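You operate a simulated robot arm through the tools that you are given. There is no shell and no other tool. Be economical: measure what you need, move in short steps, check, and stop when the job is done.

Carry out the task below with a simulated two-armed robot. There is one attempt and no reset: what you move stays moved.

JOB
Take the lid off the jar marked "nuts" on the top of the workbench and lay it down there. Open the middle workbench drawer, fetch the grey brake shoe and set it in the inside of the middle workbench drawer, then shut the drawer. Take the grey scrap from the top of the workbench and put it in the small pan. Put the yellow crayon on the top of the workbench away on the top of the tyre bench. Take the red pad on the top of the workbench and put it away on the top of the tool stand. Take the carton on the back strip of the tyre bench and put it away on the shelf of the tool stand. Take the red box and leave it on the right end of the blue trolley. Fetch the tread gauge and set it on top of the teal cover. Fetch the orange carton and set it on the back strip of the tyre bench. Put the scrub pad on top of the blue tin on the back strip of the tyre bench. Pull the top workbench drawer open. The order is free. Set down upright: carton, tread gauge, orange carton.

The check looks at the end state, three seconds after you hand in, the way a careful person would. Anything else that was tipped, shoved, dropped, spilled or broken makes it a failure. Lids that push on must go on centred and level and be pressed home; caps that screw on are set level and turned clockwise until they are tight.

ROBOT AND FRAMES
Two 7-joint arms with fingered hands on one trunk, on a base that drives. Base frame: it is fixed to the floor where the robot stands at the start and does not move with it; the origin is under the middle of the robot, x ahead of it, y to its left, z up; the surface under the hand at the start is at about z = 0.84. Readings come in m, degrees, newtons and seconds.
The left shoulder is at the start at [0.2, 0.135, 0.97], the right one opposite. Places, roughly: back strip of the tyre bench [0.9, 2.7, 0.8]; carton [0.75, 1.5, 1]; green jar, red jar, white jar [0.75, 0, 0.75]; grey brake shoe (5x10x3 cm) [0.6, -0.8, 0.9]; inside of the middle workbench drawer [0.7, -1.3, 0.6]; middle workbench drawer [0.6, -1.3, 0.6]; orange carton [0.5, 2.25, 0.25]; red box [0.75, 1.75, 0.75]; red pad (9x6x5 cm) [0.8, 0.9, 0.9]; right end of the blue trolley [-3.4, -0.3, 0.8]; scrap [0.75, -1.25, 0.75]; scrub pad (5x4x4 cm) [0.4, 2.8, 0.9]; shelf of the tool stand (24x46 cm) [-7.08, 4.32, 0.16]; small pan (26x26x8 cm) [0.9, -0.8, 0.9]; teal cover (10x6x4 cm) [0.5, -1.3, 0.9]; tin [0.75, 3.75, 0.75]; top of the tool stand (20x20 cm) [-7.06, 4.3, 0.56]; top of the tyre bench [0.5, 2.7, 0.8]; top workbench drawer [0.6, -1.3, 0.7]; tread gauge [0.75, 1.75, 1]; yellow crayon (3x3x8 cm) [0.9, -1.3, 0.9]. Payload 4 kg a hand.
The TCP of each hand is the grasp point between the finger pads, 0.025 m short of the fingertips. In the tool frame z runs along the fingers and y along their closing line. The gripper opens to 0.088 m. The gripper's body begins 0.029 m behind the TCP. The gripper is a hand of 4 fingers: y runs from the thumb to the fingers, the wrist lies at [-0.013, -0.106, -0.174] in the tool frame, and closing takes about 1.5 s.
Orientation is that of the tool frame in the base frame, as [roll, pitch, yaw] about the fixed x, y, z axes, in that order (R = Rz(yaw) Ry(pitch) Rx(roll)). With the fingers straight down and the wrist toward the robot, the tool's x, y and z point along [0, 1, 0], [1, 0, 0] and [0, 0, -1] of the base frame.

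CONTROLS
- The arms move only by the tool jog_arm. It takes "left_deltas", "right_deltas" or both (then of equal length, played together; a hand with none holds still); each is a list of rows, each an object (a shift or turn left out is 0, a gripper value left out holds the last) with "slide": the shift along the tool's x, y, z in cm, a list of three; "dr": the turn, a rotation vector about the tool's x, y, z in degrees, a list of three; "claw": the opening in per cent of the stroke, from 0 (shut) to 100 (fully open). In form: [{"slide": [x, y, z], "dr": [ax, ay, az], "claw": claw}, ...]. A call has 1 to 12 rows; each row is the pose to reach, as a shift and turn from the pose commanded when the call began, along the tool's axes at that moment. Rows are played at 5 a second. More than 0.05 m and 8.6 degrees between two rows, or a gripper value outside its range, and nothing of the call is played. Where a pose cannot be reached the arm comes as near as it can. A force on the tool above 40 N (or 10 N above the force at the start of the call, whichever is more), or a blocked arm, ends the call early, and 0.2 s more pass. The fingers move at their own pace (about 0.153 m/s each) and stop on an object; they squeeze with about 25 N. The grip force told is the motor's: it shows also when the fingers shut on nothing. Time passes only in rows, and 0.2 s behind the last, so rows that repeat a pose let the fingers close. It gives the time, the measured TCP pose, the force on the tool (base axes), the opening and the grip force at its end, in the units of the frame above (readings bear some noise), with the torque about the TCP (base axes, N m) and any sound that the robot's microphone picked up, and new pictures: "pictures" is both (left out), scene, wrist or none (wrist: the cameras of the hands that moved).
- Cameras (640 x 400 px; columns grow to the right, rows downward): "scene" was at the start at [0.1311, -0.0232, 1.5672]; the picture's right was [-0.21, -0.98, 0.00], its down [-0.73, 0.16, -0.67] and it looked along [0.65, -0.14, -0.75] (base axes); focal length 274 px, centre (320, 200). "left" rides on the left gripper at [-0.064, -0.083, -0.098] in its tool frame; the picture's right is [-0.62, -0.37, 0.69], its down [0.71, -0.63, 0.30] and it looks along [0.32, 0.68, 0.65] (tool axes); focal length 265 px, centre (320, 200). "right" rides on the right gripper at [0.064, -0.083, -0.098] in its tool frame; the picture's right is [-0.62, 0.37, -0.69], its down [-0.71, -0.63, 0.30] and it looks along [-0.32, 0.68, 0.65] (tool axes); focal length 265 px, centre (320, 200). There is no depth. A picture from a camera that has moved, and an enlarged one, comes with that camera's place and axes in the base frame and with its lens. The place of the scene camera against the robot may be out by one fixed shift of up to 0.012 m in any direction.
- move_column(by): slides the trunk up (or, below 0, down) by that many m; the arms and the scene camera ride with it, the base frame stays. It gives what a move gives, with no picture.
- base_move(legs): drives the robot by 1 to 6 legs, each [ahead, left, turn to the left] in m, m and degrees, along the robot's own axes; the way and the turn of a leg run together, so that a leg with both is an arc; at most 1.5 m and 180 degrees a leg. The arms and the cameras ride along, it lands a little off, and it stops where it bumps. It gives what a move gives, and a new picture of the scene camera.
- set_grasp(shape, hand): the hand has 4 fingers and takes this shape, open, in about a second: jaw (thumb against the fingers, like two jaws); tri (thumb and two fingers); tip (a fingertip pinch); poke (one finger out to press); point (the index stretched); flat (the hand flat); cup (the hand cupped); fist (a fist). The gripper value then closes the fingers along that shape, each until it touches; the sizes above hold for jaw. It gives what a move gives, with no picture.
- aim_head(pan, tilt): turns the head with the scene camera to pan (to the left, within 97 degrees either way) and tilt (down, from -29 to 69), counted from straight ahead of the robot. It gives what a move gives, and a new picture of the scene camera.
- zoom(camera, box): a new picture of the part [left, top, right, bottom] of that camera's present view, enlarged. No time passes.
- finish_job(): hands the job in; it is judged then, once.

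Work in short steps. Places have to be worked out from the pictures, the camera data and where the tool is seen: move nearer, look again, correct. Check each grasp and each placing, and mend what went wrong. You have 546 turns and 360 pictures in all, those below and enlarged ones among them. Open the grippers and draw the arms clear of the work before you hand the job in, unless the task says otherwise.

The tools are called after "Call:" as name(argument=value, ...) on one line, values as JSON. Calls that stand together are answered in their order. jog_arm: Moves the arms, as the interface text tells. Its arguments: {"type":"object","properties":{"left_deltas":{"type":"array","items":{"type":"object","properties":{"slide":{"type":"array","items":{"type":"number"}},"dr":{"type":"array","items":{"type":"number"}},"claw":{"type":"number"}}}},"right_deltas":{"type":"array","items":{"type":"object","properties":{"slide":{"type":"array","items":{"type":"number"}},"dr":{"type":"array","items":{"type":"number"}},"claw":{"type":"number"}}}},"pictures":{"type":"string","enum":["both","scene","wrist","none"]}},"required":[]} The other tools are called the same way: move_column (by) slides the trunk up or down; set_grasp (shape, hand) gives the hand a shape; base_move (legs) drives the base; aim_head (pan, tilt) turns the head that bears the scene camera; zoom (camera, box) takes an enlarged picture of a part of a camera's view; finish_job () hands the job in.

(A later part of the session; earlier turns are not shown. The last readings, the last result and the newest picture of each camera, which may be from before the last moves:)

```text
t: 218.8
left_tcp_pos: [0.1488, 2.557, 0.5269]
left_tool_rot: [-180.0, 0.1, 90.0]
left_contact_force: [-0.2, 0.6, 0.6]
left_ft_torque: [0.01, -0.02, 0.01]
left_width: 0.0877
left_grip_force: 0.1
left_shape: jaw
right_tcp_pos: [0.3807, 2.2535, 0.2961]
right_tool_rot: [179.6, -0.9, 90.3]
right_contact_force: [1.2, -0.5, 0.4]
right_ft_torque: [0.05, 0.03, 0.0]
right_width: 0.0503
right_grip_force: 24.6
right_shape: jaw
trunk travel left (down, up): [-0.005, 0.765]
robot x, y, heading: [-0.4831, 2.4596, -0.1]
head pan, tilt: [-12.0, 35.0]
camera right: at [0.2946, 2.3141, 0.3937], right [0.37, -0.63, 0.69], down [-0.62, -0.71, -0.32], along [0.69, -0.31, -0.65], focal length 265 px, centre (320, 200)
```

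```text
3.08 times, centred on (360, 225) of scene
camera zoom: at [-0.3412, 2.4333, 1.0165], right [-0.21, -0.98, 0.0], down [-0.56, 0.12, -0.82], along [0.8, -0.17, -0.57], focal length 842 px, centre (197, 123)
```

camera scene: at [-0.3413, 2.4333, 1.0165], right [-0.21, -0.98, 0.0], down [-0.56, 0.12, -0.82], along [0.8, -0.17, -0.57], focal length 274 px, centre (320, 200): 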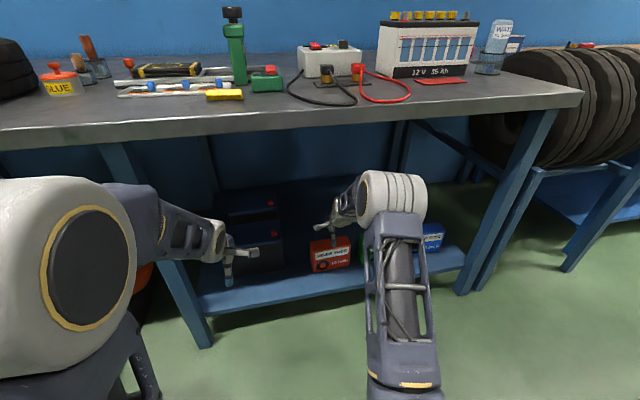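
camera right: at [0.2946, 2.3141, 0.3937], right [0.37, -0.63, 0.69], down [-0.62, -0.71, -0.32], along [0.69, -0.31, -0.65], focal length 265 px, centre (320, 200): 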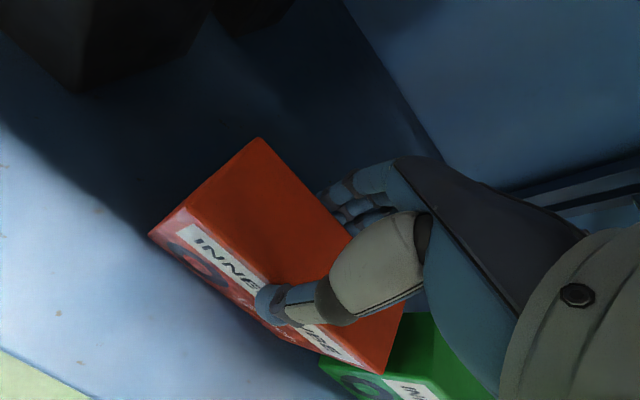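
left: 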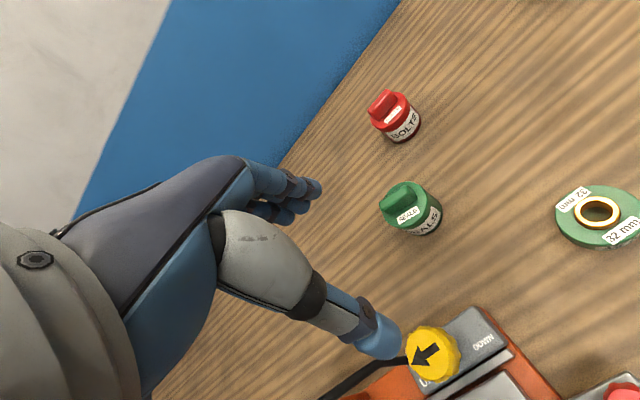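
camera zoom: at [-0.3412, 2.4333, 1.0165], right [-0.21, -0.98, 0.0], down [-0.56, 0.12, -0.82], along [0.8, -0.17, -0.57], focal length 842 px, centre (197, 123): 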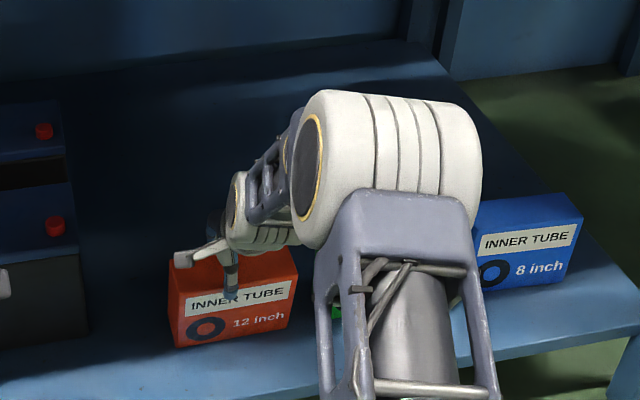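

Gripped (5.0 cm). Lift 6 cm, then back the base out 0.4 m.

Call:
jog_arm(right_deltas=[{"slide": [0, 0, -2]}, {"slide": [0, 0, -4]}, {"slide": [0, 0, -6]}], pictures="none")

Call:
base_move(legs=[[-0.45, 0, 0]])

Call:
move_column(by=0.4)

Call:
move_column(by=0.365)

Call:
aim_head(pan=-30, tilt=35)

```text
t: 219.6
left_tcp_pos: [0.1485, 2.5552, 0.5268]
left_tool_rot: [179.9, 0.1, 89.9]
left_contact_force: [0.8, 0.6, 0.2]
left_ft_torque: [0.0, 0.01, -0.02]
left_width: 0.0876
left_grip_force: 0.1
left_shape: jaw
right_tcp_pos: [0.3791, 2.2513, 0.3564]
right_tool_rot: [179.6, -0.9, 90.4]
right_contact_force: [0.7, 0.3, -5.0]
right_ft_torque: [0.02, 0.06, -0.01]
right_width: 0.0503
right_grip_force: 24.9
right_shape: jaw
trunk travel left (down, up): [-0.005, 0.765]
robot x, y, heading: [-0.4824, 2.4606, -0.3]
head pan, tilt: [-12.0, 35.0]
```

```text
t: 222.3
left_tcp_pos: [-0.302, 2.5557, 0.5273]
left_tool_rot: [180.0, 0.1, 89.8]
left_contact_force: [0.3, -0.1, -0.1]
left_ft_torque: [-0.02, -0.03, 0.04]
left_width: 0.0879
left_grip_force: 0.1
left_shape: jaw
right_tcp_pos: [-0.0726, 2.2506, 0.3574]
right_tool_rot: [179.5, -0.9, 90.3]
right_contact_force: [-0.6, -0.8, -4.4]
right_ft_torque: [0.02, 0.01, 0.0]
right_width: 0.0502
right_grip_force: 24.9
right_shape: jaw
trunk travel left (down, up): [-0.005, 0.765]
robot x, y, heading: [-0.9324, 2.4591, -0.5]
head pan, tilt: [-12.0, 35.0]
camera scene: at [-0.7912, 2.4338, 1.0165], right [-0.21, -0.98, 0.0], down [-0.56, 0.12, -0.82], along [0.8, -0.17, -0.57], focal length 274 px, centre (320, 200)
```

scene: 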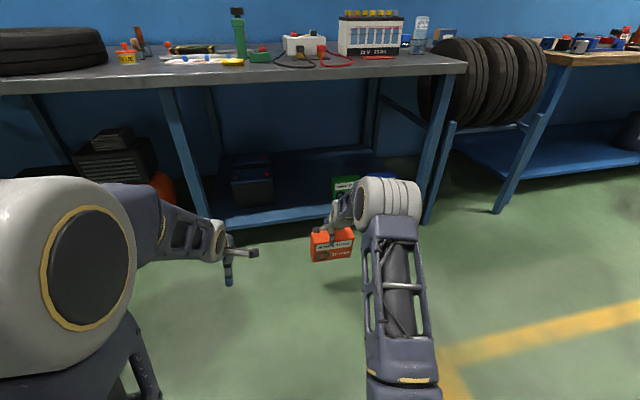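

```text
t: 226.1
left_tcp_pos: [-0.3022, 2.556, 0.9266]
left_tool_rot: [180.0, 0.1, 89.8]
left_contact_force: [-0.1, 0.4, -0.4]
left_ft_torque: [0.02, 0.0, 0.01]
left_width: 0.0877
left_grip_force: 0.0
left_shape: jaw
right_tcp_pos: [-0.0714, 2.249, 0.7566]
right_tool_rot: [179.6, -0.9, 90.3]
right_contact_force: [0.1, -0.1, -4.1]
right_ft_torque: [0.05, 0.01, -0.02]
right_width: 0.0502
right_grip_force: 24.9
right_shape: jaw
trunk travel left (down, up): [-0.405, 0.365]
robot x, y, heading: [-0.9327, 2.458, -0.1]
head pan, tilt: [-12.0, 35.0]
```

```text
t: 229.7
left_tcp_pos: [-0.3014, 2.5552, 1.2914]
left_tool_rot: [-180.0, 0.1, 89.8]
left_contact_force: [-0.2, 0.1, -0.3]
left_ft_torque: [-0.02, 0.0, 0.05]
left_width: 0.088
left_grip_force: 0.1
left_shape: jaw
right_tcp_pos: [-0.0728, 2.2497, 1.1215]
right_tool_rot: [179.6, -0.9, 90.2]
right_contact_force: [0.1, 0.6, -4.2]
right_ft_torque: [0.0, 0.06, 0.0]
right_width: 0.0505
right_grip_force: 24.6
right_shape: jaw
trunk travel left (down, up): [-0.77, 0.0]
robot x, y, heading: [-0.933, 2.4604, -0.3]
head pan, tilt: [-12.0, 35.0]
```

```text
t: 230.5
left_tcp_pos: [-0.3016, 2.5566, 1.2927]
left_tool_rot: [180.0, 0.0, 89.7]
left_contact_force: [0.6, -0.4, 0.2]
left_ft_torque: [0.01, 0.01, -0.01]
left_width: 0.0877
left_grip_force: 0.1
left_shape: jaw
right_tcp_pos: [-0.0717, 2.2505, 1.1213]
right_tool_rot: [179.5, -0.8, 90.1]
right_contact_force: [-0.8, 0.2, -4.0]
right_ft_torque: [0.03, 0.03, 0.0]
right_width: 0.0502
right_grip_force: 24.6
right_shape: jaw
trunk travel left (down, up): [-0.77, 0.0]
robot x, y, heading: [-0.9316, 2.4624, -0.4]
head pan, tilt: [-30.0, 35.0]
camera scene: at [-0.801, 2.4082, 1.7815], right [-0.5, -0.86, 0.0], down [-0.5, 0.29, -0.82], along [0.71, -0.41, -0.57], focal length 274 px, centre (320, 200)
```

scene: 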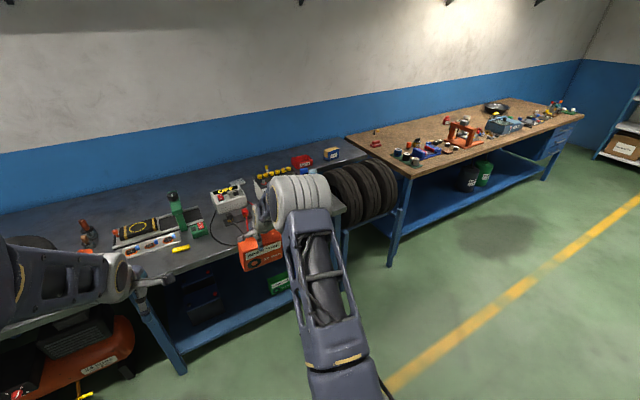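

Now I carry the carton to a free spot on the back strip around (0.80,2.72): base left 0.47, then forward.

Call:
base_move(legs=[[0, 0.47, 0.3], [0.8, 0, 0]])

Call:
aim_head(pan=-15, tilt=45)

```text
t: 237.2
left_tcp_pos: [0.506, 3.0004, 1.2913]
left_tool_rot: [-180.0, 0.1, 89.0]
left_contact_force: [0.8, 0.3, -0.1]
left_ft_torque: [-0.01, -0.01, -0.01]
left_width: 0.0878
left_grip_force: 0.0
left_shape: jaw
right_tcp_pos: [0.732, 2.6903, 1.1225]
right_tool_rot: [179.5, -0.9, 89.4]
right_contact_force: [1.1, 0.1, -3.9]
right_ft_torque: [0.04, 0.01, -0.02]
right_width: 0.0502
right_grip_force: 24.7
right_shape: jaw
trunk travel left (down, up): [-0.77, 0.0]
robot x, y, heading: [-0.1246, 2.9138, -0.9]
head pan, tilt: [-30.0, 35.0]
camera scene: at [0.0053, 2.8599, 1.7815], right [-0.52, -0.86, 0.0], down [-0.49, 0.3, -0.82], along [0.7, -0.42, -0.57], focal length 274 px, centre (320, 200)
```

scene: 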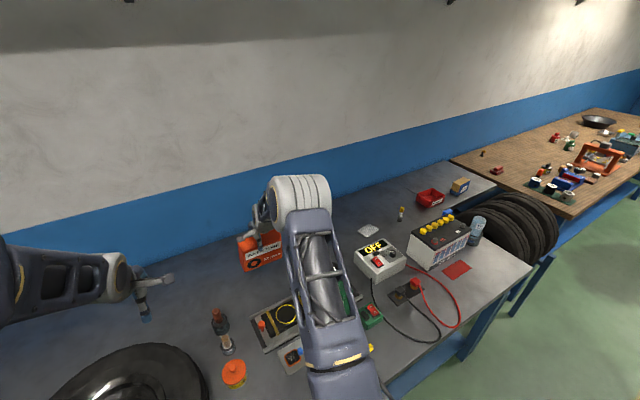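

```text
t: 237.9
left_tcp_pos: [0.5071, 3.0002, 1.2907]
left_tool_rot: [180.0, 0.0, 89.0]
left_contact_force: [-0.5, 0.6, 0.9]
left_ft_torque: [-0.03, 0.01, -0.01]
left_width: 0.0876
left_grip_force: 0.1
left_shape: jaw
right_tcp_pos: [0.7319, 2.6928, 1.1221]
right_tool_rot: [179.6, -0.9, 89.4]
right_contact_force: [0.0, -0.3, -4.3]
right_ft_torque: [0.01, 0.04, -0.01]
right_width: 0.0502
right_grip_force: 25.0
right_shape: jaw
trunk travel left (down, up): [-0.77, 0.0]
robot x, y, heading: [-0.1261, 2.9108, -1.1]
head pan, tilt: [-15.0, 45.0]
camera scene: at [0.0081, 2.8827, 1.7667], right [-0.28, -0.96, 0.0], down [-0.68, 0.2, -0.71], along [0.68, -0.2, -0.71], focal length 274 px, centre (320, 200)
```

scene: 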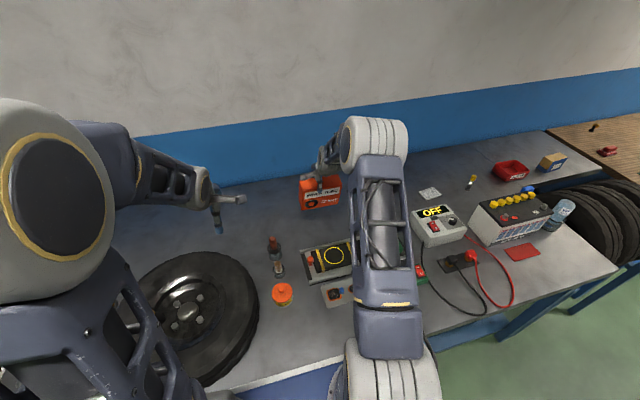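

Free strip behind the track. Advance base 0.07 and lower the column 0.16.

Call:
base_move(legs=[[0.07, 0, 0.8]])

Call:
move_column(by=-0.16)

Call:
jog_arm(right_deltas=[{"slide": [0, 0, 0.5]}, {"slide": [0, 0, 1]}, {"slide": [0, 0, 1.5]}, {"slide": [0, 0, 2]}], pictures="both")

```text
t: 238.9
left_tcp_pos: [0.5686, 3.0069, 1.2911]
left_tool_rot: [180.0, 0.2, 89.7]
left_contact_force: [0.4, 0.1, -0.6]
left_ft_torque: [0.01, 0.01, 0.01]
left_width: 0.0876
left_grip_force: 0.1
left_shape: jaw
right_tcp_pos: [0.797, 2.7016, 1.1206]
right_tool_rot: [179.6, -0.8, 90.1]
right_contact_force: [-0.1, 0.0, -4.3]
right_ft_torque: [0.03, 0.03, -0.01]
right_width: 0.0499
right_grip_force: 24.8
right_shape: jaw
trunk travel left (down, up): [-0.77, 0.0]
robot x, y, heading: [-0.0597, 2.9122, -0.2]
head pan, tilt: [-15.0, 45.0]
camera scene: at [0.0709, 2.884, 1.7666], right [-0.26, -0.96, 0.0], down [-0.68, 0.19, -0.71], along [0.68, -0.19, -0.71], focal length 274 px, centre (320, 200)
```

scene: 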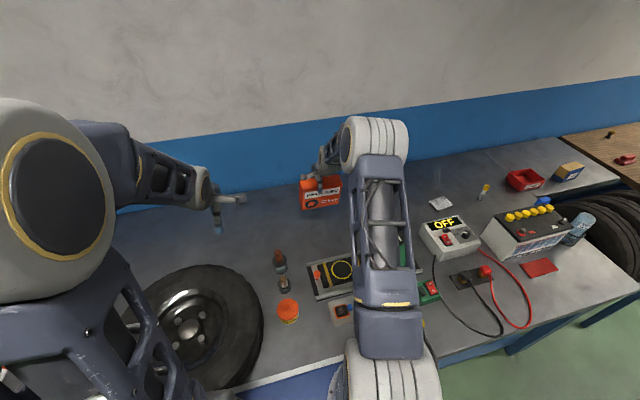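

```text
t: 240.8
left_tcp_pos: [0.5661, 3.0091, 1.1317]
left_tool_rot: [-179.9, 0.2, 89.7]
left_contact_force: [0.5, -0.2, 0.4]
left_ft_torque: [-0.04, -0.03, 0.02]
left_width: 0.0878
left_grip_force: 0.2
left_shape: jaw
right_tcp_pos: [0.8045, 2.7029, 0.9731]
right_tool_rot: [177.9, -0.6, 90.1]
right_contact_force: [1.9, -0.1, 10.0]
right_ft_torque: [0.0, 0.06, 0.07]
right_width: 0.0497
right_grip_force: 25.8
right_shape: jaw
trunk travel left (down, up): [-0.61, 0.16]
robot x, y, heading: [-0.0607, 2.9123, -0.5]
head pan, tilt: [-15.0, 45.0]
stopped: the force on the tool passed its limit at 41 N (the readings are from after the stop); the commanded pose is now the measured one
```

```text
t: 241.5
left_tcp_pos: [0.5664, 3.0076, 1.1307]
left_tool_rot: [180.0, 0.1, 89.8]
left_contact_force: [0.1, 0.0, -0.7]
left_ft_torque: [0.01, -0.01, 0.0]
left_width: 0.0876
left_grip_force: 0.1
left_shape: jaw
right_tcp_pos: [0.81, 2.7032, 0.9697]
right_tool_rot: [176.7, -0.6, 90.0]
right_contact_force: [1.5, 0.6, 12.7]
right_ft_torque: [0.0, 0.18, 0.05]
right_width: 0.05
right_grip_force: 24.7
right_shape: jaw
trunk travel left (down, up): [-0.61, 0.16]
robot x, y, heading: [-0.0648, 2.9116, -0.2]
head pan, tilt: [-15.0, 45.0]
stopped in row 3 (right hand): the force on the tool passed its limit at 41 N (the readings are from after the stop); the commanded pose is now the measured one
camera scene: at [0.0695, 2.8842, 1.6064], right [-0.26, -0.96, 0.0], down [-0.68, 0.19, -0.71], along [0.68, -0.19, -0.71], focal length 274 px, centre (320, 200)
camera right: at [0.7193, 2.7644, 1.0622], right [0.33, -0.63, 0.71], down [-0.61, -0.71, -0.35], along [0.72, -0.32, -0.62], focal length 265 px, centre (320, 200)
```

scene: 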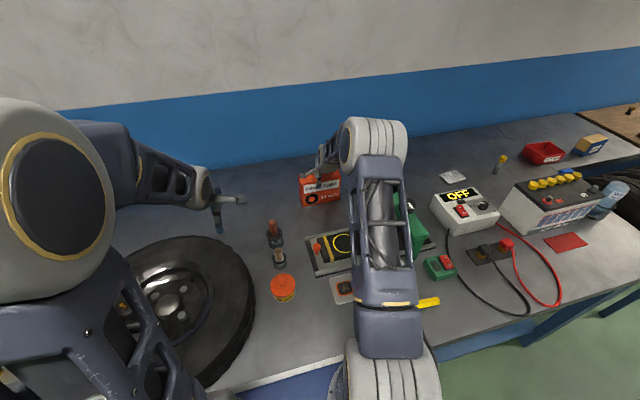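
right: 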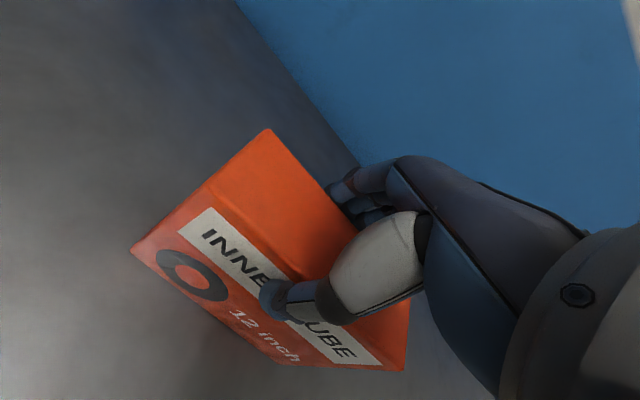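

Contact earlier than expected — I zoom to see what it touches.

Call:
zoom(camera="scene", box=[260, 120, 400, 260])

Call:
zoom(camera="right", box=[100, 120, 420, 400])

```text
2.86 times, centred on (330, 190) of scene
camera zoom: at [0.0695, 2.8842, 1.6064], right [-0.26, -0.96, 0.0], down [-0.68, 0.19, -0.71], along [0.68, -0.19, -0.71], focal length 782 px, centre (291, 229)
```

zoom: 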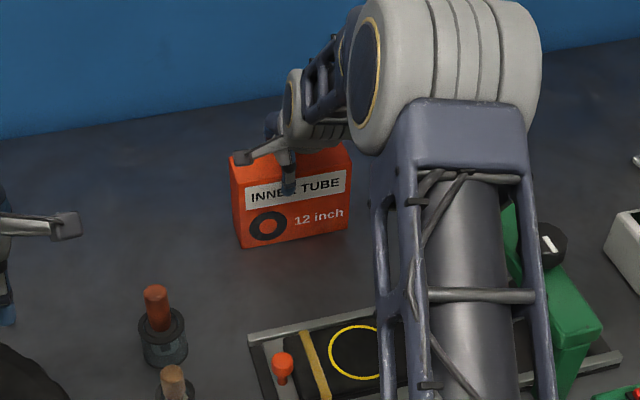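

```text
1.43 times, centred on (260, 260) of right
camera zoom: at [0.7193, 2.7644, 1.0622], right [0.33, -0.63, 0.71], down [-0.61, -0.71, -0.35], along [0.72, -0.32, -0.62], focal length 379 px, centre (406, 114)
```

zoom: 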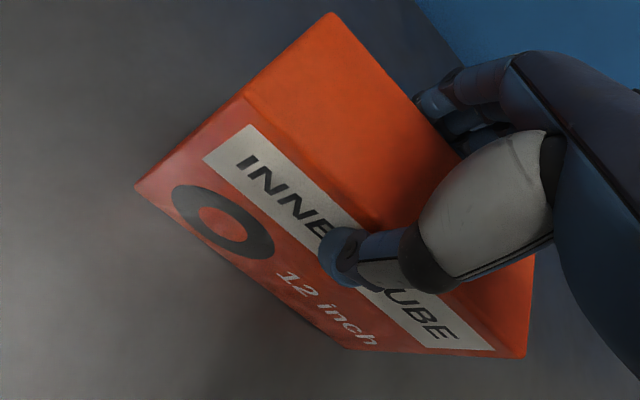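

The carton is standing on the strip; the hand tilted slightly from pressing. I lift 3 mm, level it, press lightly, then release.

Call:
jog_arm(right_deltas=[{"slide": [0, 0, -0.4], "dr": [1.5, 0, 0]}, {"slide": [0, 0, -0.4], "dr": [2.8, 0, 0]}, {"slide": [0, 0, -0.1], "dr": [2.8, 0, 0]}, {"slide": [0, 0, -0.1], "dr": [2.8, 0, 0]}], pictures="wrist")

```text
t: 242.5
left_tcp_pos: [0.5665, 3.0077, 1.1325]
left_tool_rot: [-180.0, 0.2, 89.7]
left_contact_force: [0.1, 0.0, 0.2]
left_ft_torque: [-0.02, -0.01, 0.0]
left_width: 0.0877
left_grip_force: 0.1
left_shape: jaw
right_tcp_pos: [0.8084, 2.7017, 0.9691]
right_tool_rot: [179.7, -0.6, 90.0]
right_contact_force: [1.9, -0.8, 17.3]
right_ft_torque: [-0.03, -0.39, 0.0]
right_width: 0.0491
right_grip_force: 25.8
right_shape: jaw
trunk travel left (down, up): [-0.61, 0.16]
robot x, y, heading: [-0.0616, 2.9146, -0.2]
head pan, tilt: [-15.0, 45.0]
camera right: at [0.723, 2.7642, 1.0667], right [0.37, -0.63, 0.69], down [-0.63, -0.71, -0.32], along [0.69, -0.32, -0.65], focal length 265 px, centre (320, 200)
```

right: 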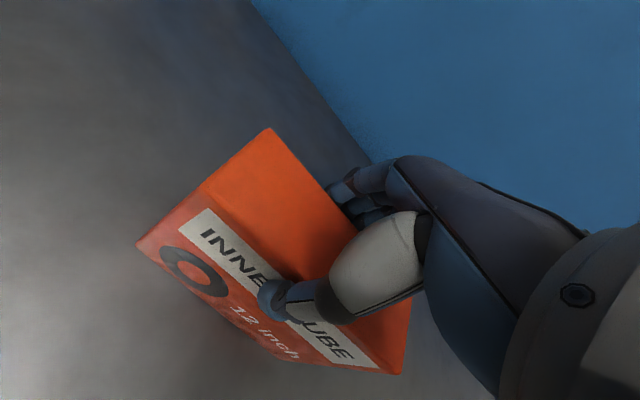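

Ease the press, then open and rise.

Call:
jog_arm(right_deltas=[{"slide": [0, 0, -0.15]}, {"slide": [0, 0, -0.15], "claw": 65}, {"slide": [0, 0, -0.15], "claw": 75}, {"slide": [0, 0, -0.15], "claw": 85}, {"slide": [0, 0, -0.15], "claw": 90}, {"slide": [0, 0, -4], "claw": 90}, {"slide": [0, 0, -8.5], "claw": 90}, {"slide": [0, 0, -13], "claw": 100}], pictures="wrist")

Call:
zoom(camera="scene", box=[260, 120, 400, 260])

```text
t: 244.3
left_tcp_pos: [0.5679, 3.0092, 1.1321]
left_tool_rot: [-180.0, 0.2, 89.7]
left_contact_force: [-0.6, -0.2, 0.7]
left_ft_torque: [0.05, 0.01, -0.03]
left_width: 0.0877
left_grip_force: 0.1
left_shape: jaw
right_tcp_pos: [0.8056, 2.7006, 1.0981]
right_tool_rot: [179.9, -0.7, 90.1]
right_contact_force: [0.0, 0.5, -0.5]
right_ft_torque: [0.0, 0.01, 0.01]
right_width: 0.0874
right_grip_force: 0.1
right_shape: jaw
trunk travel left (down, up): [-0.61, 0.16]
robot x, y, heading: [-0.0635, 2.9092, -0.2]
head pan, tilt: [-15.0, 45.0]
camera right: at [0.7222, 2.7625, 1.1953], right [0.37, -0.63, 0.69], down [-0.63, -0.71, -0.31], along [0.68, -0.32, -0.66], focal length 265 px, centre (320, 200)
```

right: 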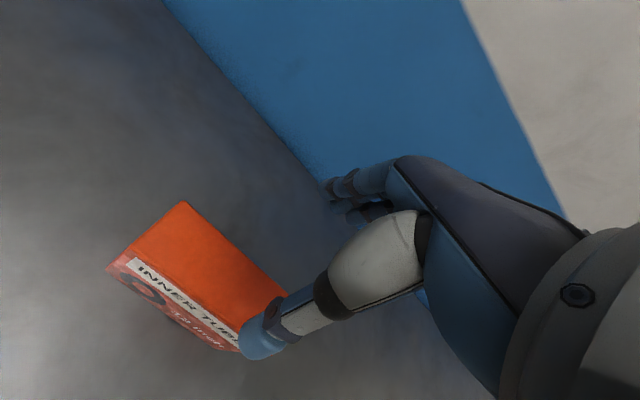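

```text
2.86 times, centred on (330, 190) of scene
camera zoom: at [0.0703, 2.884, 1.6067], right [-0.26, -0.96, 0.0], down [-0.68, 0.19, -0.71], along [0.68, -0.19, -0.71], focal length 782 px, centre (291, 229)
```

zoom: 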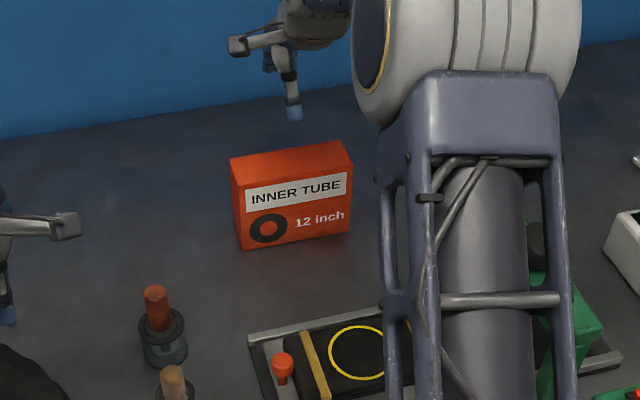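

Orange carton stands upright. Next: carton and red pad. I retract, back out, and drive to y≈1.15.

Call:
jog_arm(right_deltas=[{"slide": [-1, -4, -2]}, {"slide": [-2, -8, -2]}, {"slide": [-4, -12, -2]}, {"slide": [-5, -16, -2]}], pictures="none")

Call:
base_move(legs=[[-0.55, 0, 0.3], [0, -1.5, 0], [0, -0.26, 0]])

Call:
aim_head(pan=0, tilt=38)

```text
t: 245.3
left_tcp_pos: [0.5677, 3.0079, 1.1331]
left_tool_rot: [-179.9, 0.1, 89.6]
left_contact_force: [0.8, 0.8, 0.5]
left_ft_torque: [0.0, -0.02, 0.0]
left_width: 0.0877
left_grip_force: 0.1
left_shape: jaw
right_tcp_pos: [0.646, 2.651, 1.1153]
right_tool_rot: [179.8, -0.6, 90.1]
right_contact_force: [-0.3, 0.6, -0.6]
right_ft_torque: [-0.01, 0.04, -0.02]
right_width: 0.0876
right_grip_force: 0.0
right_shape: jaw
trunk travel left (down, up): [-0.61, 0.16]
robot x, y, heading: [-0.0619, 2.9111, -0.0]
head pan, tilt: [-15.0, 45.0]
```

```text
t: 257.1
left_tcp_pos: [0.0088, 1.2225, 1.1313]
left_tool_rot: [-179.9, 0.0, 89.3]
left_contact_force: [-0.6, 1.1, 0.2]
left_ft_torque: [0.0, 0.01, 0.02]
left_width: 0.0878
left_grip_force: 0.0
left_shape: jaw
right_tcp_pos: [0.085, 0.8666, 1.117]
right_tool_rot: [180.0, -0.5, 89.9]
right_contact_force: [0.3, -0.8, -0.7]
right_ft_torque: [0.0, -0.01, 0.0]
right_width: 0.0879
right_grip_force: 0.0
right_shape: jaw
trunk travel left (down, up): [-0.61, 0.16]
robot x, y, heading: [-0.6241, 1.132, -0.6]
head pan, tilt: [-15.0, 45.0]
camera scene: at [-0.4899, 1.102, 1.6068], right [-0.27, -0.96, 0.0], down [-0.68, 0.19, -0.71], along [0.68, -0.19, -0.71], focal length 274 px, centre (320, 200)
```

scene: 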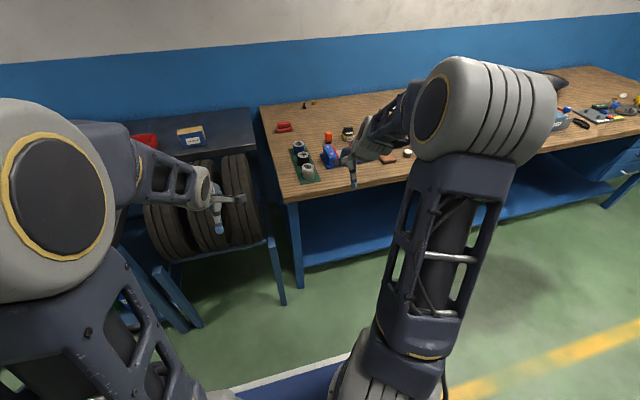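

```text
t: 257.8
left_tcp_pos: [0.0088, 1.2244, 1.1323]
left_tool_rot: [-180.0, 0.1, 89.4]
left_contact_force: [-0.1, -0.6, 0.3]
left_ft_torque: [0.0, -0.02, 0.01]
left_width: 0.0877
left_grip_force: 0.0
left_shape: jaw
right_tcp_pos: [0.0851, 0.8657, 1.1153]
right_tool_rot: [179.9, -0.6, 89.9]
right_contact_force: [-0.6, -0.2, -0.4]
right_ft_torque: [0.0, 0.0, 0.03]
right_width: 0.0874
right_grip_force: 0.1
right_shape: jaw
trunk travel left (down, up): [-0.61, 0.16]
robot x, y, heading: [-0.6216, 1.1335, -0.5]
head pan, tilt: [0.0, 38.0]
camera scene: at [-0.4819, 1.123, 1.617], right [-0.01, -1.0, 0.0], down [-0.62, 0.01, -0.79], along [0.79, -0.01, -0.62], focal length 274 px, centre (320, 200)
```

scene: 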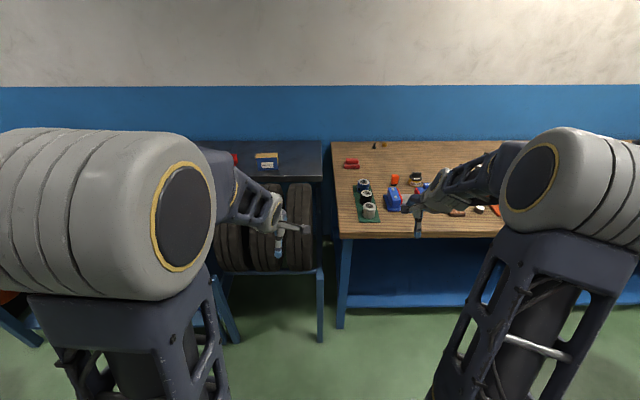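

Call:
zoom(camera="scene", box=[225, 130, 385, 230])

Call:
zoom(camera="scene", box=[330, 130, 490, 230])

```text
4.00 times, centred on (305, 180) of scene
camera zoom: at [-0.4819, 1.123, 1.617], right [-0.01, -1.0, 0.0], down [-0.62, 0.01, -0.79], along [0.79, -0.01, -0.62], focal length 1095 px, centre (380, 280)
```

zoom: 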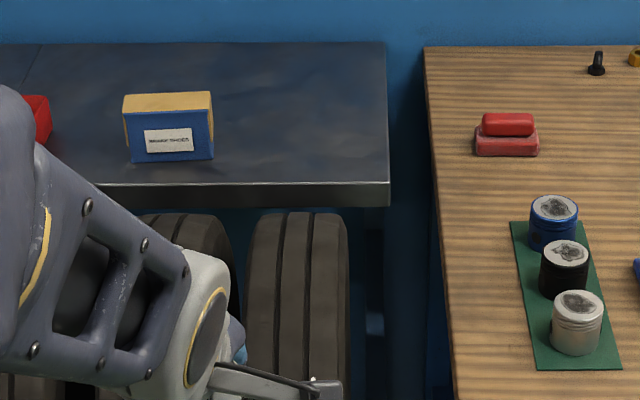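

```text
4.00 times, centred on (410, 180) of scene
camera zoom: at [-0.4819, 1.123, 1.617], right [-0.01, -1.0, 0.0], down [-0.62, 0.01, -0.79], along [0.79, -0.01, -0.62], focal length 1095 px, centre (-40, 280)
```

zoom: 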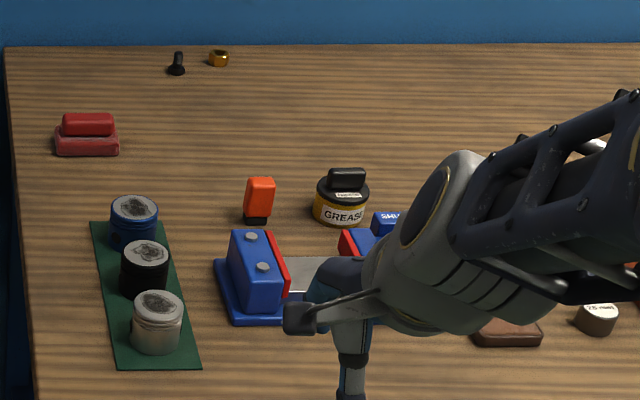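

Carton at ≈(0.80,1.386), red pad at ≈(0.79,0.937). I drive forward 0.56 to reach both.

Call:
base_move(legs=[[0.56, 0.02, 0.5]])

Call:
aim_head(pan=5, tilt=45)

```text
t: 261.0
left_tcp_pos: [0.5641, 1.2412, 1.1319]
left_tool_rot: [-179.9, 0.1, 89.7]
left_contact_force: [-0.6, -0.5, -0.5]
left_ft_torque: [-0.01, 0.0, 0.0]
left_width: 0.0874
left_grip_force: 0.1
left_shape: jaw
right_tcp_pos: [0.6444, 0.8845, 1.1149]
right_tool_rot: [179.9, -0.7, 90.0]
right_contact_force: [0.6, 0.2, -0.3]
right_ft_torque: [0.0, 0.02, -0.01]
right_width: 0.0876
right_grip_force: 0.0
right_shape: jaw
trunk travel left (down, up): [-0.61, 0.16]
robot x, y, heading: [-0.0685, 1.1454, -0.2]
head pan, tilt: [0.0, 38.0]
camera scene: at [0.0757, 1.1393, 1.617], right [-0.01, -1.0, 0.0], down [-0.62, 0.0, -0.79], along [0.79, 0.0, -0.62], focal length 274 px, centre (320, 200)
```

scene: 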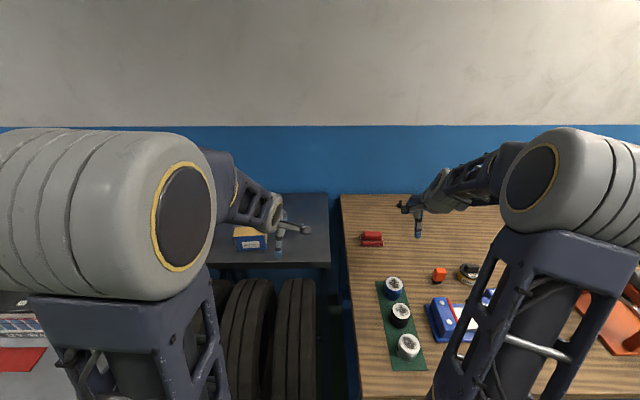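

```text
t: 261.7
left_tcp_pos: [0.5645, 1.2417, 1.1322]
left_tool_rot: [180.0, 0.1, 89.7]
left_contact_force: [-0.4, 0.1, 0.3]
left_ft_torque: [0.0, -0.02, 0.03]
left_width: 0.0874
left_grip_force: 0.1
left_shape: jaw
right_tcp_pos: [0.6439, 0.8853, 1.1166]
right_tool_rot: [179.9, -0.7, 90.1]
right_contact_force: [0.6, -0.3, 0.3]
right_ft_torque: [0.02, 0.01, -0.04]
right_width: 0.0877
right_grip_force: 0.1
right_shape: jaw
trunk travel left (down, up): [-0.61, 0.16]
robot x, y, heading: [-0.0665, 1.1443, -0.4]
head pan, tilt: [5.0, 45.0]
camera scene: at [0.0704, 1.1464, 1.6068], right [0.08, -1.0, 0.0], down [-0.7, -0.06, -0.71], along [0.7, 0.06, -0.71], focal length 274 px, centre (320, 200)
```

scene: 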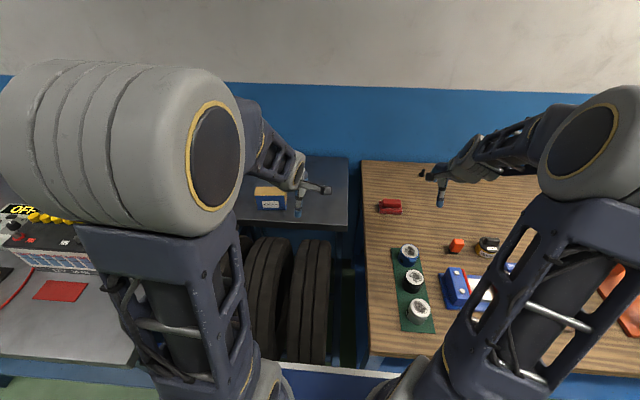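

Move both hands above their objects at the same time.

Call:
jog_arm(left_deltas=[{"slide": [2.5, 3.8, 0]}, {"slide": [5, 7.6, 0]}, {"slide": [7.5, 11.4, 1]}, {"slide": [10, 15.2, 2]}, {"slide": [12.5, 19, 4]}, {"slide": [15, 23, 5.5]}], right_deltas=[{"slide": [1, 2.4, 0]}, {"slide": [2, 4.8, 1]}, {"slide": [3, 7.2, 3]}, {"slide": [4, 9.6, 5]}, {"slide": [5, 12, 7]}, {"slide": [5.8, 14.1, 10]}], pictures="wrist")

```text
t: 263.1
left_tcp_pos: [0.7979, 1.391, 1.0772]
left_tool_rot: [179.9, 0.1, 89.7]
left_contact_force: [-0.1, -0.6, -0.6]
left_ft_torque: [0.07, -0.01, 0.0]
left_width: 0.088
left_grip_force: 0.0
left_shape: jaw
right_tcp_pos: [0.7854, 0.9449, 1.0157]
right_tool_rot: [179.8, -0.6, 90.1]
right_contact_force: [-0.5, 0.2, -0.1]
right_ft_torque: [-0.01, -0.01, -0.01]
right_width: 0.0874
right_grip_force: 0.0
right_shape: jaw
trunk travel left (down, up): [-0.61, 0.16]
robot x, y, heading: [-0.0625, 1.1433, -0.2]
head pan, tilt: [5.0, 45.0]
camera right: at [0.7009, 1.0059, 1.1141], right [0.37, -0.63, 0.69], down [-0.63, -0.71, -0.31], along [0.69, -0.32, -0.66], focal length 265 px, centre (320, 200)
camera left: at [0.7137, 1.3263, 1.1757], right [-0.37, -0.62, -0.69], down [-0.63, 0.72, -0.31], along [0.69, 0.32, -0.65], focal length 265 px, centre (320, 200)
```

right: 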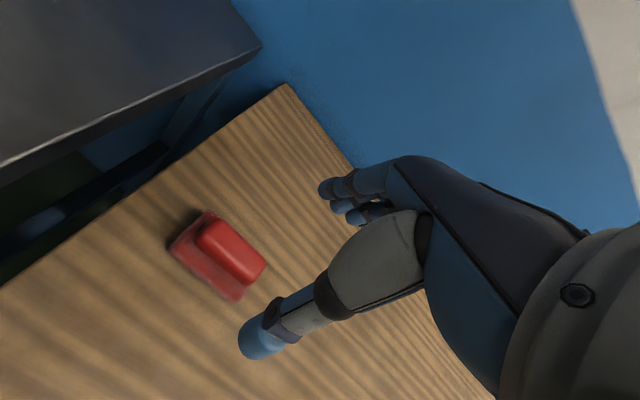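
left: 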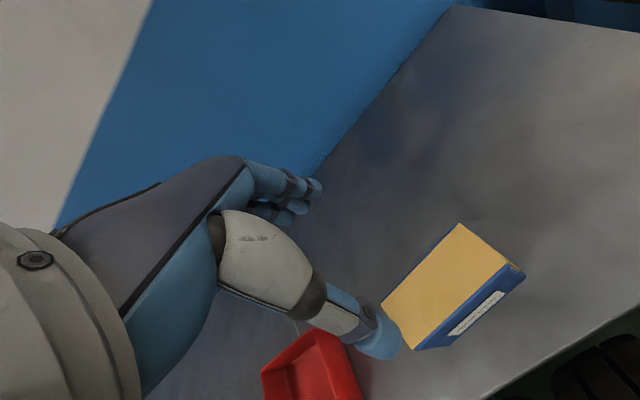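

Right: pad centre ≈(0.805,0.948). Left: carton centre ≈(0.794,1.395). I lower both partway.

Call:
jog_arm(left_deltas=[{"slide": [0.4, -0.4, 4]}, {"slide": [0.4, -0.4, 8]}, {"slide": [0.4, -0.4, 10.5]}], right_deltas=[{"slide": [0.3, 2, 3]}, {"slide": [0.3, 2, 6]}, {"slide": [0.3, 2, 8]}], pictures="wrist")

```text
t: 263.9
left_tcp_pos: [0.7922, 1.3941, 0.9714]
left_tool_rot: [179.9, 0.2, 89.7]
left_contact_force: [0.4, 0.5, -1.1]
left_ft_torque: [0.04, 0.02, 0.01]
left_width: 0.0876
left_grip_force: 0.1
left_shape: jaw
right_tcp_pos: [0.8061, 0.947, 0.9347]
right_tool_rot: [179.9, -0.6, 90.0]
right_contact_force: [-0.2, 0.0, 0.0]
right_ft_torque: [-0.01, 0.03, -0.01]
right_width: 0.0874
right_grip_force: 0.0
right_shape: jaw
trunk travel left (down, up): [-0.61, 0.16]
robot x, y, heading: [-0.0654, 1.1427, -0.5]
head pan, tilt: [5.0, 45.0]
camera right: at [0.722, 1.0088, 1.0323], right [0.37, -0.63, 0.69], down [-0.63, -0.71, -0.31], along [0.69, -0.32, -0.66], focal length 265 px, centre (320, 200)
camera left: at [0.7092, 1.3297, 1.0697], right [-0.37, -0.62, -0.69], down [-0.63, 0.72, -0.3], along [0.69, 0.32, -0.65], focal length 265 px, centre (320, 200)
```

right: 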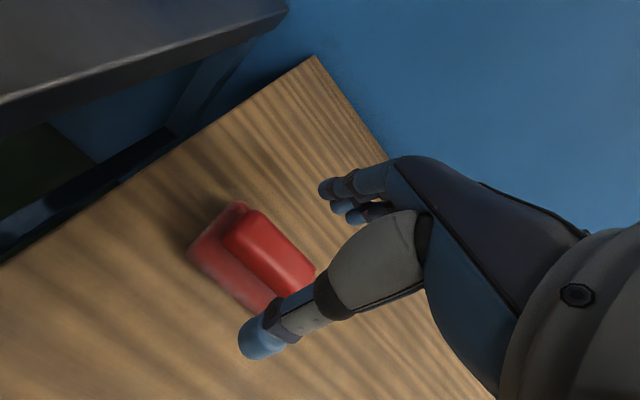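
left: 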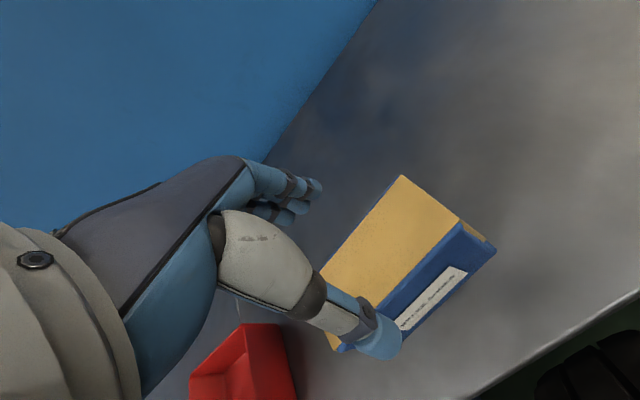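

Both aligned. Descend the last part and close both.

Call:
jog_arm(left_deltas=[{"slide": [0, 0.2, 3.5]}, {"slide": [0, 0.2, 7.3]}, {"slide": [0, 0.2, 7.3], "claw": 60}, {"slide": [0, 0.2, 7.3], "claw": 30}, {"slide": [0, 0.2, 7.3], "claw": 10}, {"slide": [0, 0.2, 7.3], "claw": 10}, {"slide": [0, 0.2, 7.3], "claw": 10}, {"slide": [0, 0.2, 7.3], "claw": 10}], right_deltas=[{"slide": [0.4, 0.4, 2.8]}, {"slide": [0.4, 0.4, 5.6]}, {"slide": [0.4, 0.4, 5.6], "claw": 60}, {"slide": [0.4, 0.4, 5.6], "claw": 30}, {"slide": [0.4, 0.4, 5.6], "claw": 10}, {"slide": [0.4, 0.4, 5.6], "claw": 10}, {"slide": [0.4, 0.4, 5.6], "claw": 10}, {"slide": [0.4, 0.4, 5.6], "claw": 10}], pictures="wrist")

```text
t: 265.7
left_tcp_pos: [0.7942, 1.3942, 0.8998]
left_tool_rot: [179.9, 0.0, 89.8]
left_contact_force: [-0.6, 0.4, 0.0]
left_ft_torque: [-0.05, -0.04, -0.05]
left_width: 0.0484
left_grip_force: 24.5
left_shape: jaw
right_tcp_pos: [0.8097, 0.9526, 0.8793]
right_tool_rot: [179.9, -0.6, 90.1]
right_contact_force: [-0.2, -0.7, 0.1]
right_ft_torque: [0.0, 0.0, -0.01]
right_width: 0.0492
right_grip_force: 24.5
right_shape: jaw
trunk travel left (down, up): [-0.61, 0.16]
robot x, y, heading: [-0.0649, 1.1439, -0.2]
head pan, tilt: [5.0, 45.0]
camera right: at [0.7245, 1.0146, 0.9771], right [0.37, -0.63, 0.69], down [-0.63, -0.71, -0.31], along [0.68, -0.32, -0.66], focal length 265 px, centre (320, 200)
camera left: at [0.7111, 1.3301, 0.9983], right [-0.37, -0.62, -0.69], down [-0.63, 0.72, -0.3], along [0.69, 0.32, -0.65], focal length 265 px, centre (320, 200)
```

right: 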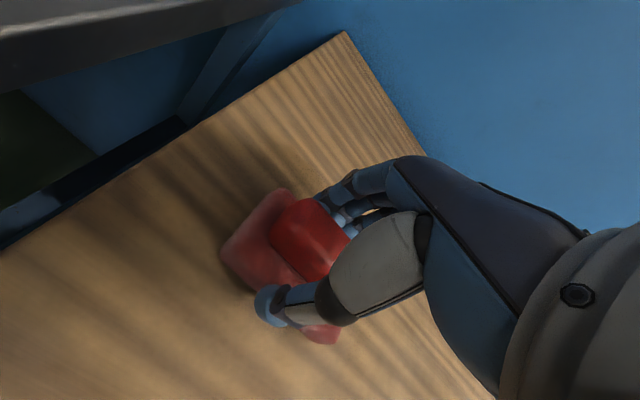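
left: 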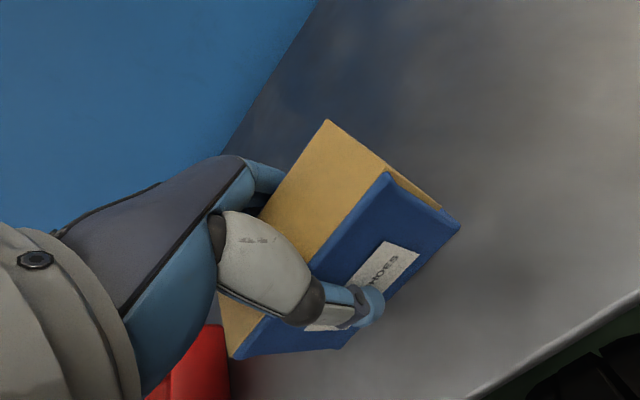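

Both held. Lift, retract, and back out to x≈-1.2.

Call:
jog_arm(left_deltas=[{"slide": [0, 0, -4.5]}, {"slide": [0, 0, -9]}, {"slide": [0, 0, -13.5]}, {"slide": [-1, -4, -16]}, {"slide": [-2, -8, -18]}, {"slide": [-3, -12, -20]}], right_deltas=[{"slide": [0, 0, -4.5]}, {"slide": [0, 0, -9]}, {"slide": [0, 0, -13.5]}, {"slide": [0, -4, -16]}, {"slide": [0, -8, -18]}, {"slide": [0, -12, -20]}], pictures="wrist")

Call:
base_move(legs=[[-1.15, 0, 0], [0, 0, 90]])

Call:
aim_head(pan=60, tilt=15)

```text
t: 267.1
left_tcp_pos: [0.6757, 1.3642, 1.0993]
left_tool_rot: [180.0, 0.1, 89.8]
left_contact_force: [-0.1, 0.8, -2.8]
left_ft_torque: [-0.02, 0.0, -0.01]
left_width: 0.0489
left_grip_force: 25.4
left_shape: jaw
right_tcp_pos: [0.6898, 0.9506, 1.0786]
right_tool_rot: [179.9, -0.6, 90.0]
right_contact_force: [1.3, 0.8, -2.1]
right_ft_torque: [0.0, 0.03, -0.02]
right_width: 0.0488
right_grip_force: 25.3
right_shape: jaw
trunk travel left (down, up): [-0.61, 0.16]
robot x, y, heading: [-0.0634, 1.1501, -0.3]
head pan, tilt: [5.0, 45.0]
camera right: at [0.6058, 1.012, 1.1763], right [0.37, -0.63, 0.69], down [-0.63, -0.71, -0.31], along [0.68, -0.32, -0.66], focal length 265 px, centre (320, 200)
camera left: at [0.5929, 1.3007, 1.198], right [-0.37, -0.62, -0.69], down [-0.63, 0.72, -0.3], along [0.69, 0.32, -0.65], focal length 265 px, centre (320, 200)
```

right: 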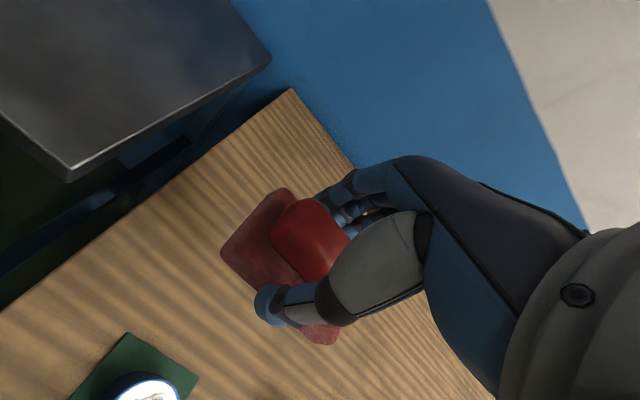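
left: 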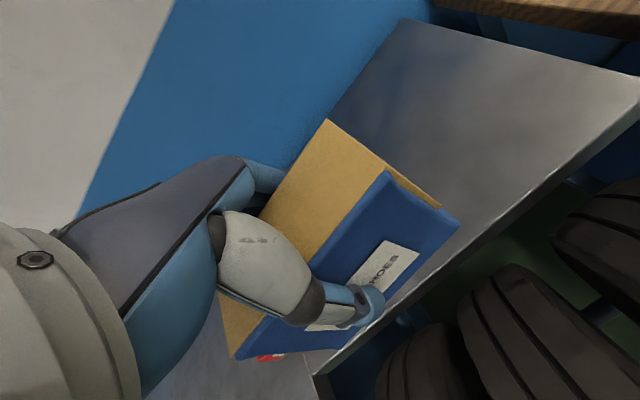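

```text
t: 276.9
left_tcp_pos: [-1.4693, 1.87, 1.1012]
left_tool_rot: [179.9, 0.0, -177.6]
left_contact_force: [-0.1, -0.8, -2.5]
left_ft_torque: [-0.03, 0.0, -0.02]
left_width: 0.0482
left_grip_force: 24.9
left_shape: jaw
right_tcp_pos: [-1.0558, 1.9032, 1.0776]
right_tool_rot: [179.9, -0.7, -177.3]
right_contact_force: [0.1, -0.4, -0.9]
right_ft_torque: [-0.01, 0.01, 0.0]
right_width: 0.0482
right_grip_force: 24.7
right_shape: jaw
trunk travel left (down, up): [-0.61, 0.16]
robot x, y, heading: [-1.2126, 1.1424, 92.3]
head pan, tilt: [5.0, 45.0]
camera scene: at [-1.2345, 1.2748, 1.6068], right [0.99, 0.13, 0.0], down [0.09, -0.7, -0.71], along [-0.09, 0.7, -0.71], focal length 274 px, centre (320, 200)
```

scene: 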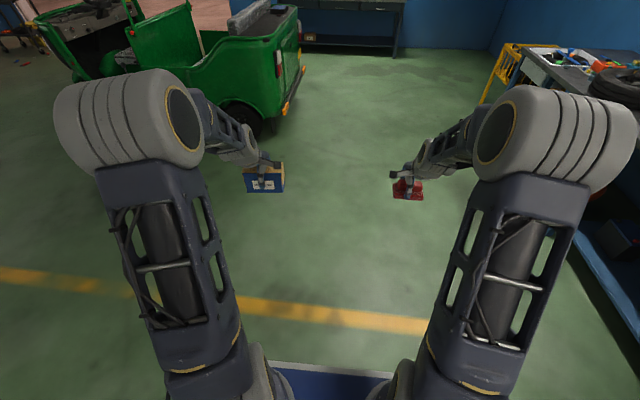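

```text
t: 278.1
left_tcp_pos: [-1.4695, 1.8696, 1.0997]
left_tool_rot: [-180.0, 0.1, -177.6]
left_contact_force: [0.5, 0.0, -3.3]
left_ft_torque: [0.03, -0.03, 0.0]
left_width: 0.0482
left_grip_force: 25.2
left_shape: jaw
right_tcp_pos: [-1.0554, 1.9041, 1.0788]
right_tool_rot: [179.9, -0.5, -177.4]
right_contact_force: [-0.3, 0.3, -0.7]
right_ft_torque: [-0.01, 0.01, -0.01]
right_width: 0.0481
right_grip_force: 25.2
right_shape: jaw
trunk travel left (down, up): [-0.61, 0.16]
robot x, y, heading: [-1.2152, 1.1434, 92.5]
head pan, tilt: [60.0, 15.0]
camera scene: at [-1.3067, 1.2375, 1.6535], right [0.46, 0.89, 0.0], down [0.23, -0.12, -0.97], along [-0.86, 0.45, -0.26], focal length 274 px, centre (320, 200)
```

scene: 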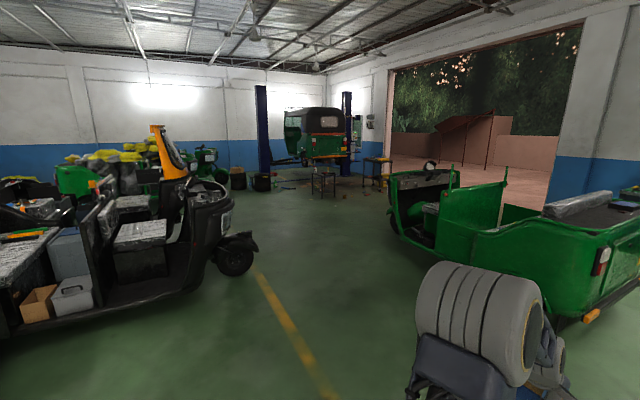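

The small tool stand is visible far ahead, with a clear corridor. I turn 59° left and drive 4.3 m in legs.

Call:
base_move(legs=[[0, 0, 59], [1.5, 0, 0], [1.5, 0, 0]])

Call:
aim_head(pan=0, tilt=25)

```text
t: 295.1
left_tcp_pos: [-4.6156, 2.7237, 1.1008]
left_tool_rot: [-180.0, 0.1, -118.4]
left_contact_force: [-0.1, 0.1, -2.7]
left_ft_torque: [0.01, -0.03, 0.01]
left_width: 0.0482
left_grip_force: 25.1
left_shape: jaw
right_tcp_pos: [-4.4311, 3.095, 1.0777]
right_tool_rot: [180.0, -0.6, -118.2]
right_contact_force: [-0.4, 0.1, -0.6]
right_ft_torque: [0.0, 0.05, 0.0]
right_width: 0.048
right_grip_force: 24.7
right_shape: jaw
trunk travel left (down, up): [-0.61, 0.16]
robot x, y, heading: [-3.8589, 2.5629, 151.3]
head pan, tilt: [60.0, 15.0]
camera scene: at [-3.9971, 2.5391, 1.6536], right [-0.52, 0.85, 0.0], down [0.22, 0.14, -0.97], along [-0.82, -0.5, -0.26], focal length 274 px, centre (320, 200)
```

scene: 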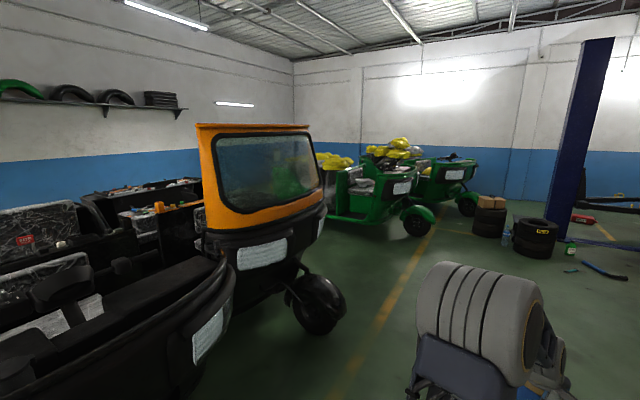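

```text
t: 296.4
left_tcp_pos: [-4.6155, 2.7236, 1.1003]
left_tool_rot: [-179.9, 0.0, -118.5]
left_contact_force: [0.0, 0.3, -1.7]
left_ft_torque: [0.0, 0.05, -0.02]
left_width: 0.0478
left_grip_force: 25.3
left_shape: jaw
right_tcp_pos: [-4.4306, 3.0947, 1.0778]
right_tool_rot: [180.0, -0.6, -118.3]
right_contact_force: [0.5, 0.5, -1.0]
right_ft_torque: [-0.02, 0.02, -0.03]
right_width: 0.0481
right_grip_force: 25.2
right_shape: jaw
trunk travel left (down, up): [-0.61, 0.16]
robot x, y, heading: [-3.858, 2.5658, 151.5]
head pan, tilt: [0.0, 25.0]
camera scene: at [-3.9985, 2.6318, 1.6373], right [0.48, 0.88, 0.0], down [0.37, -0.2, -0.91], along [-0.8, 0.43, -0.42], focal length 274 px, centre (320, 200)
```

scene: 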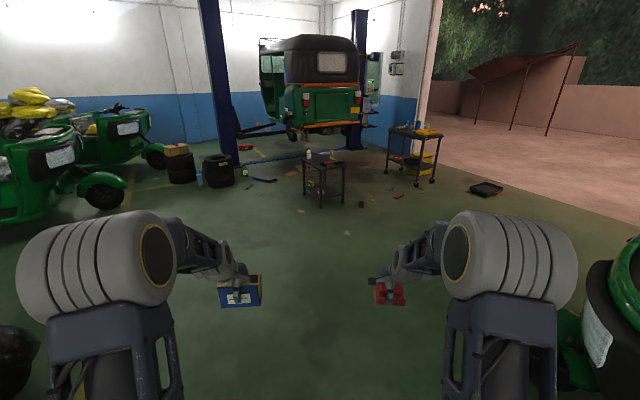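

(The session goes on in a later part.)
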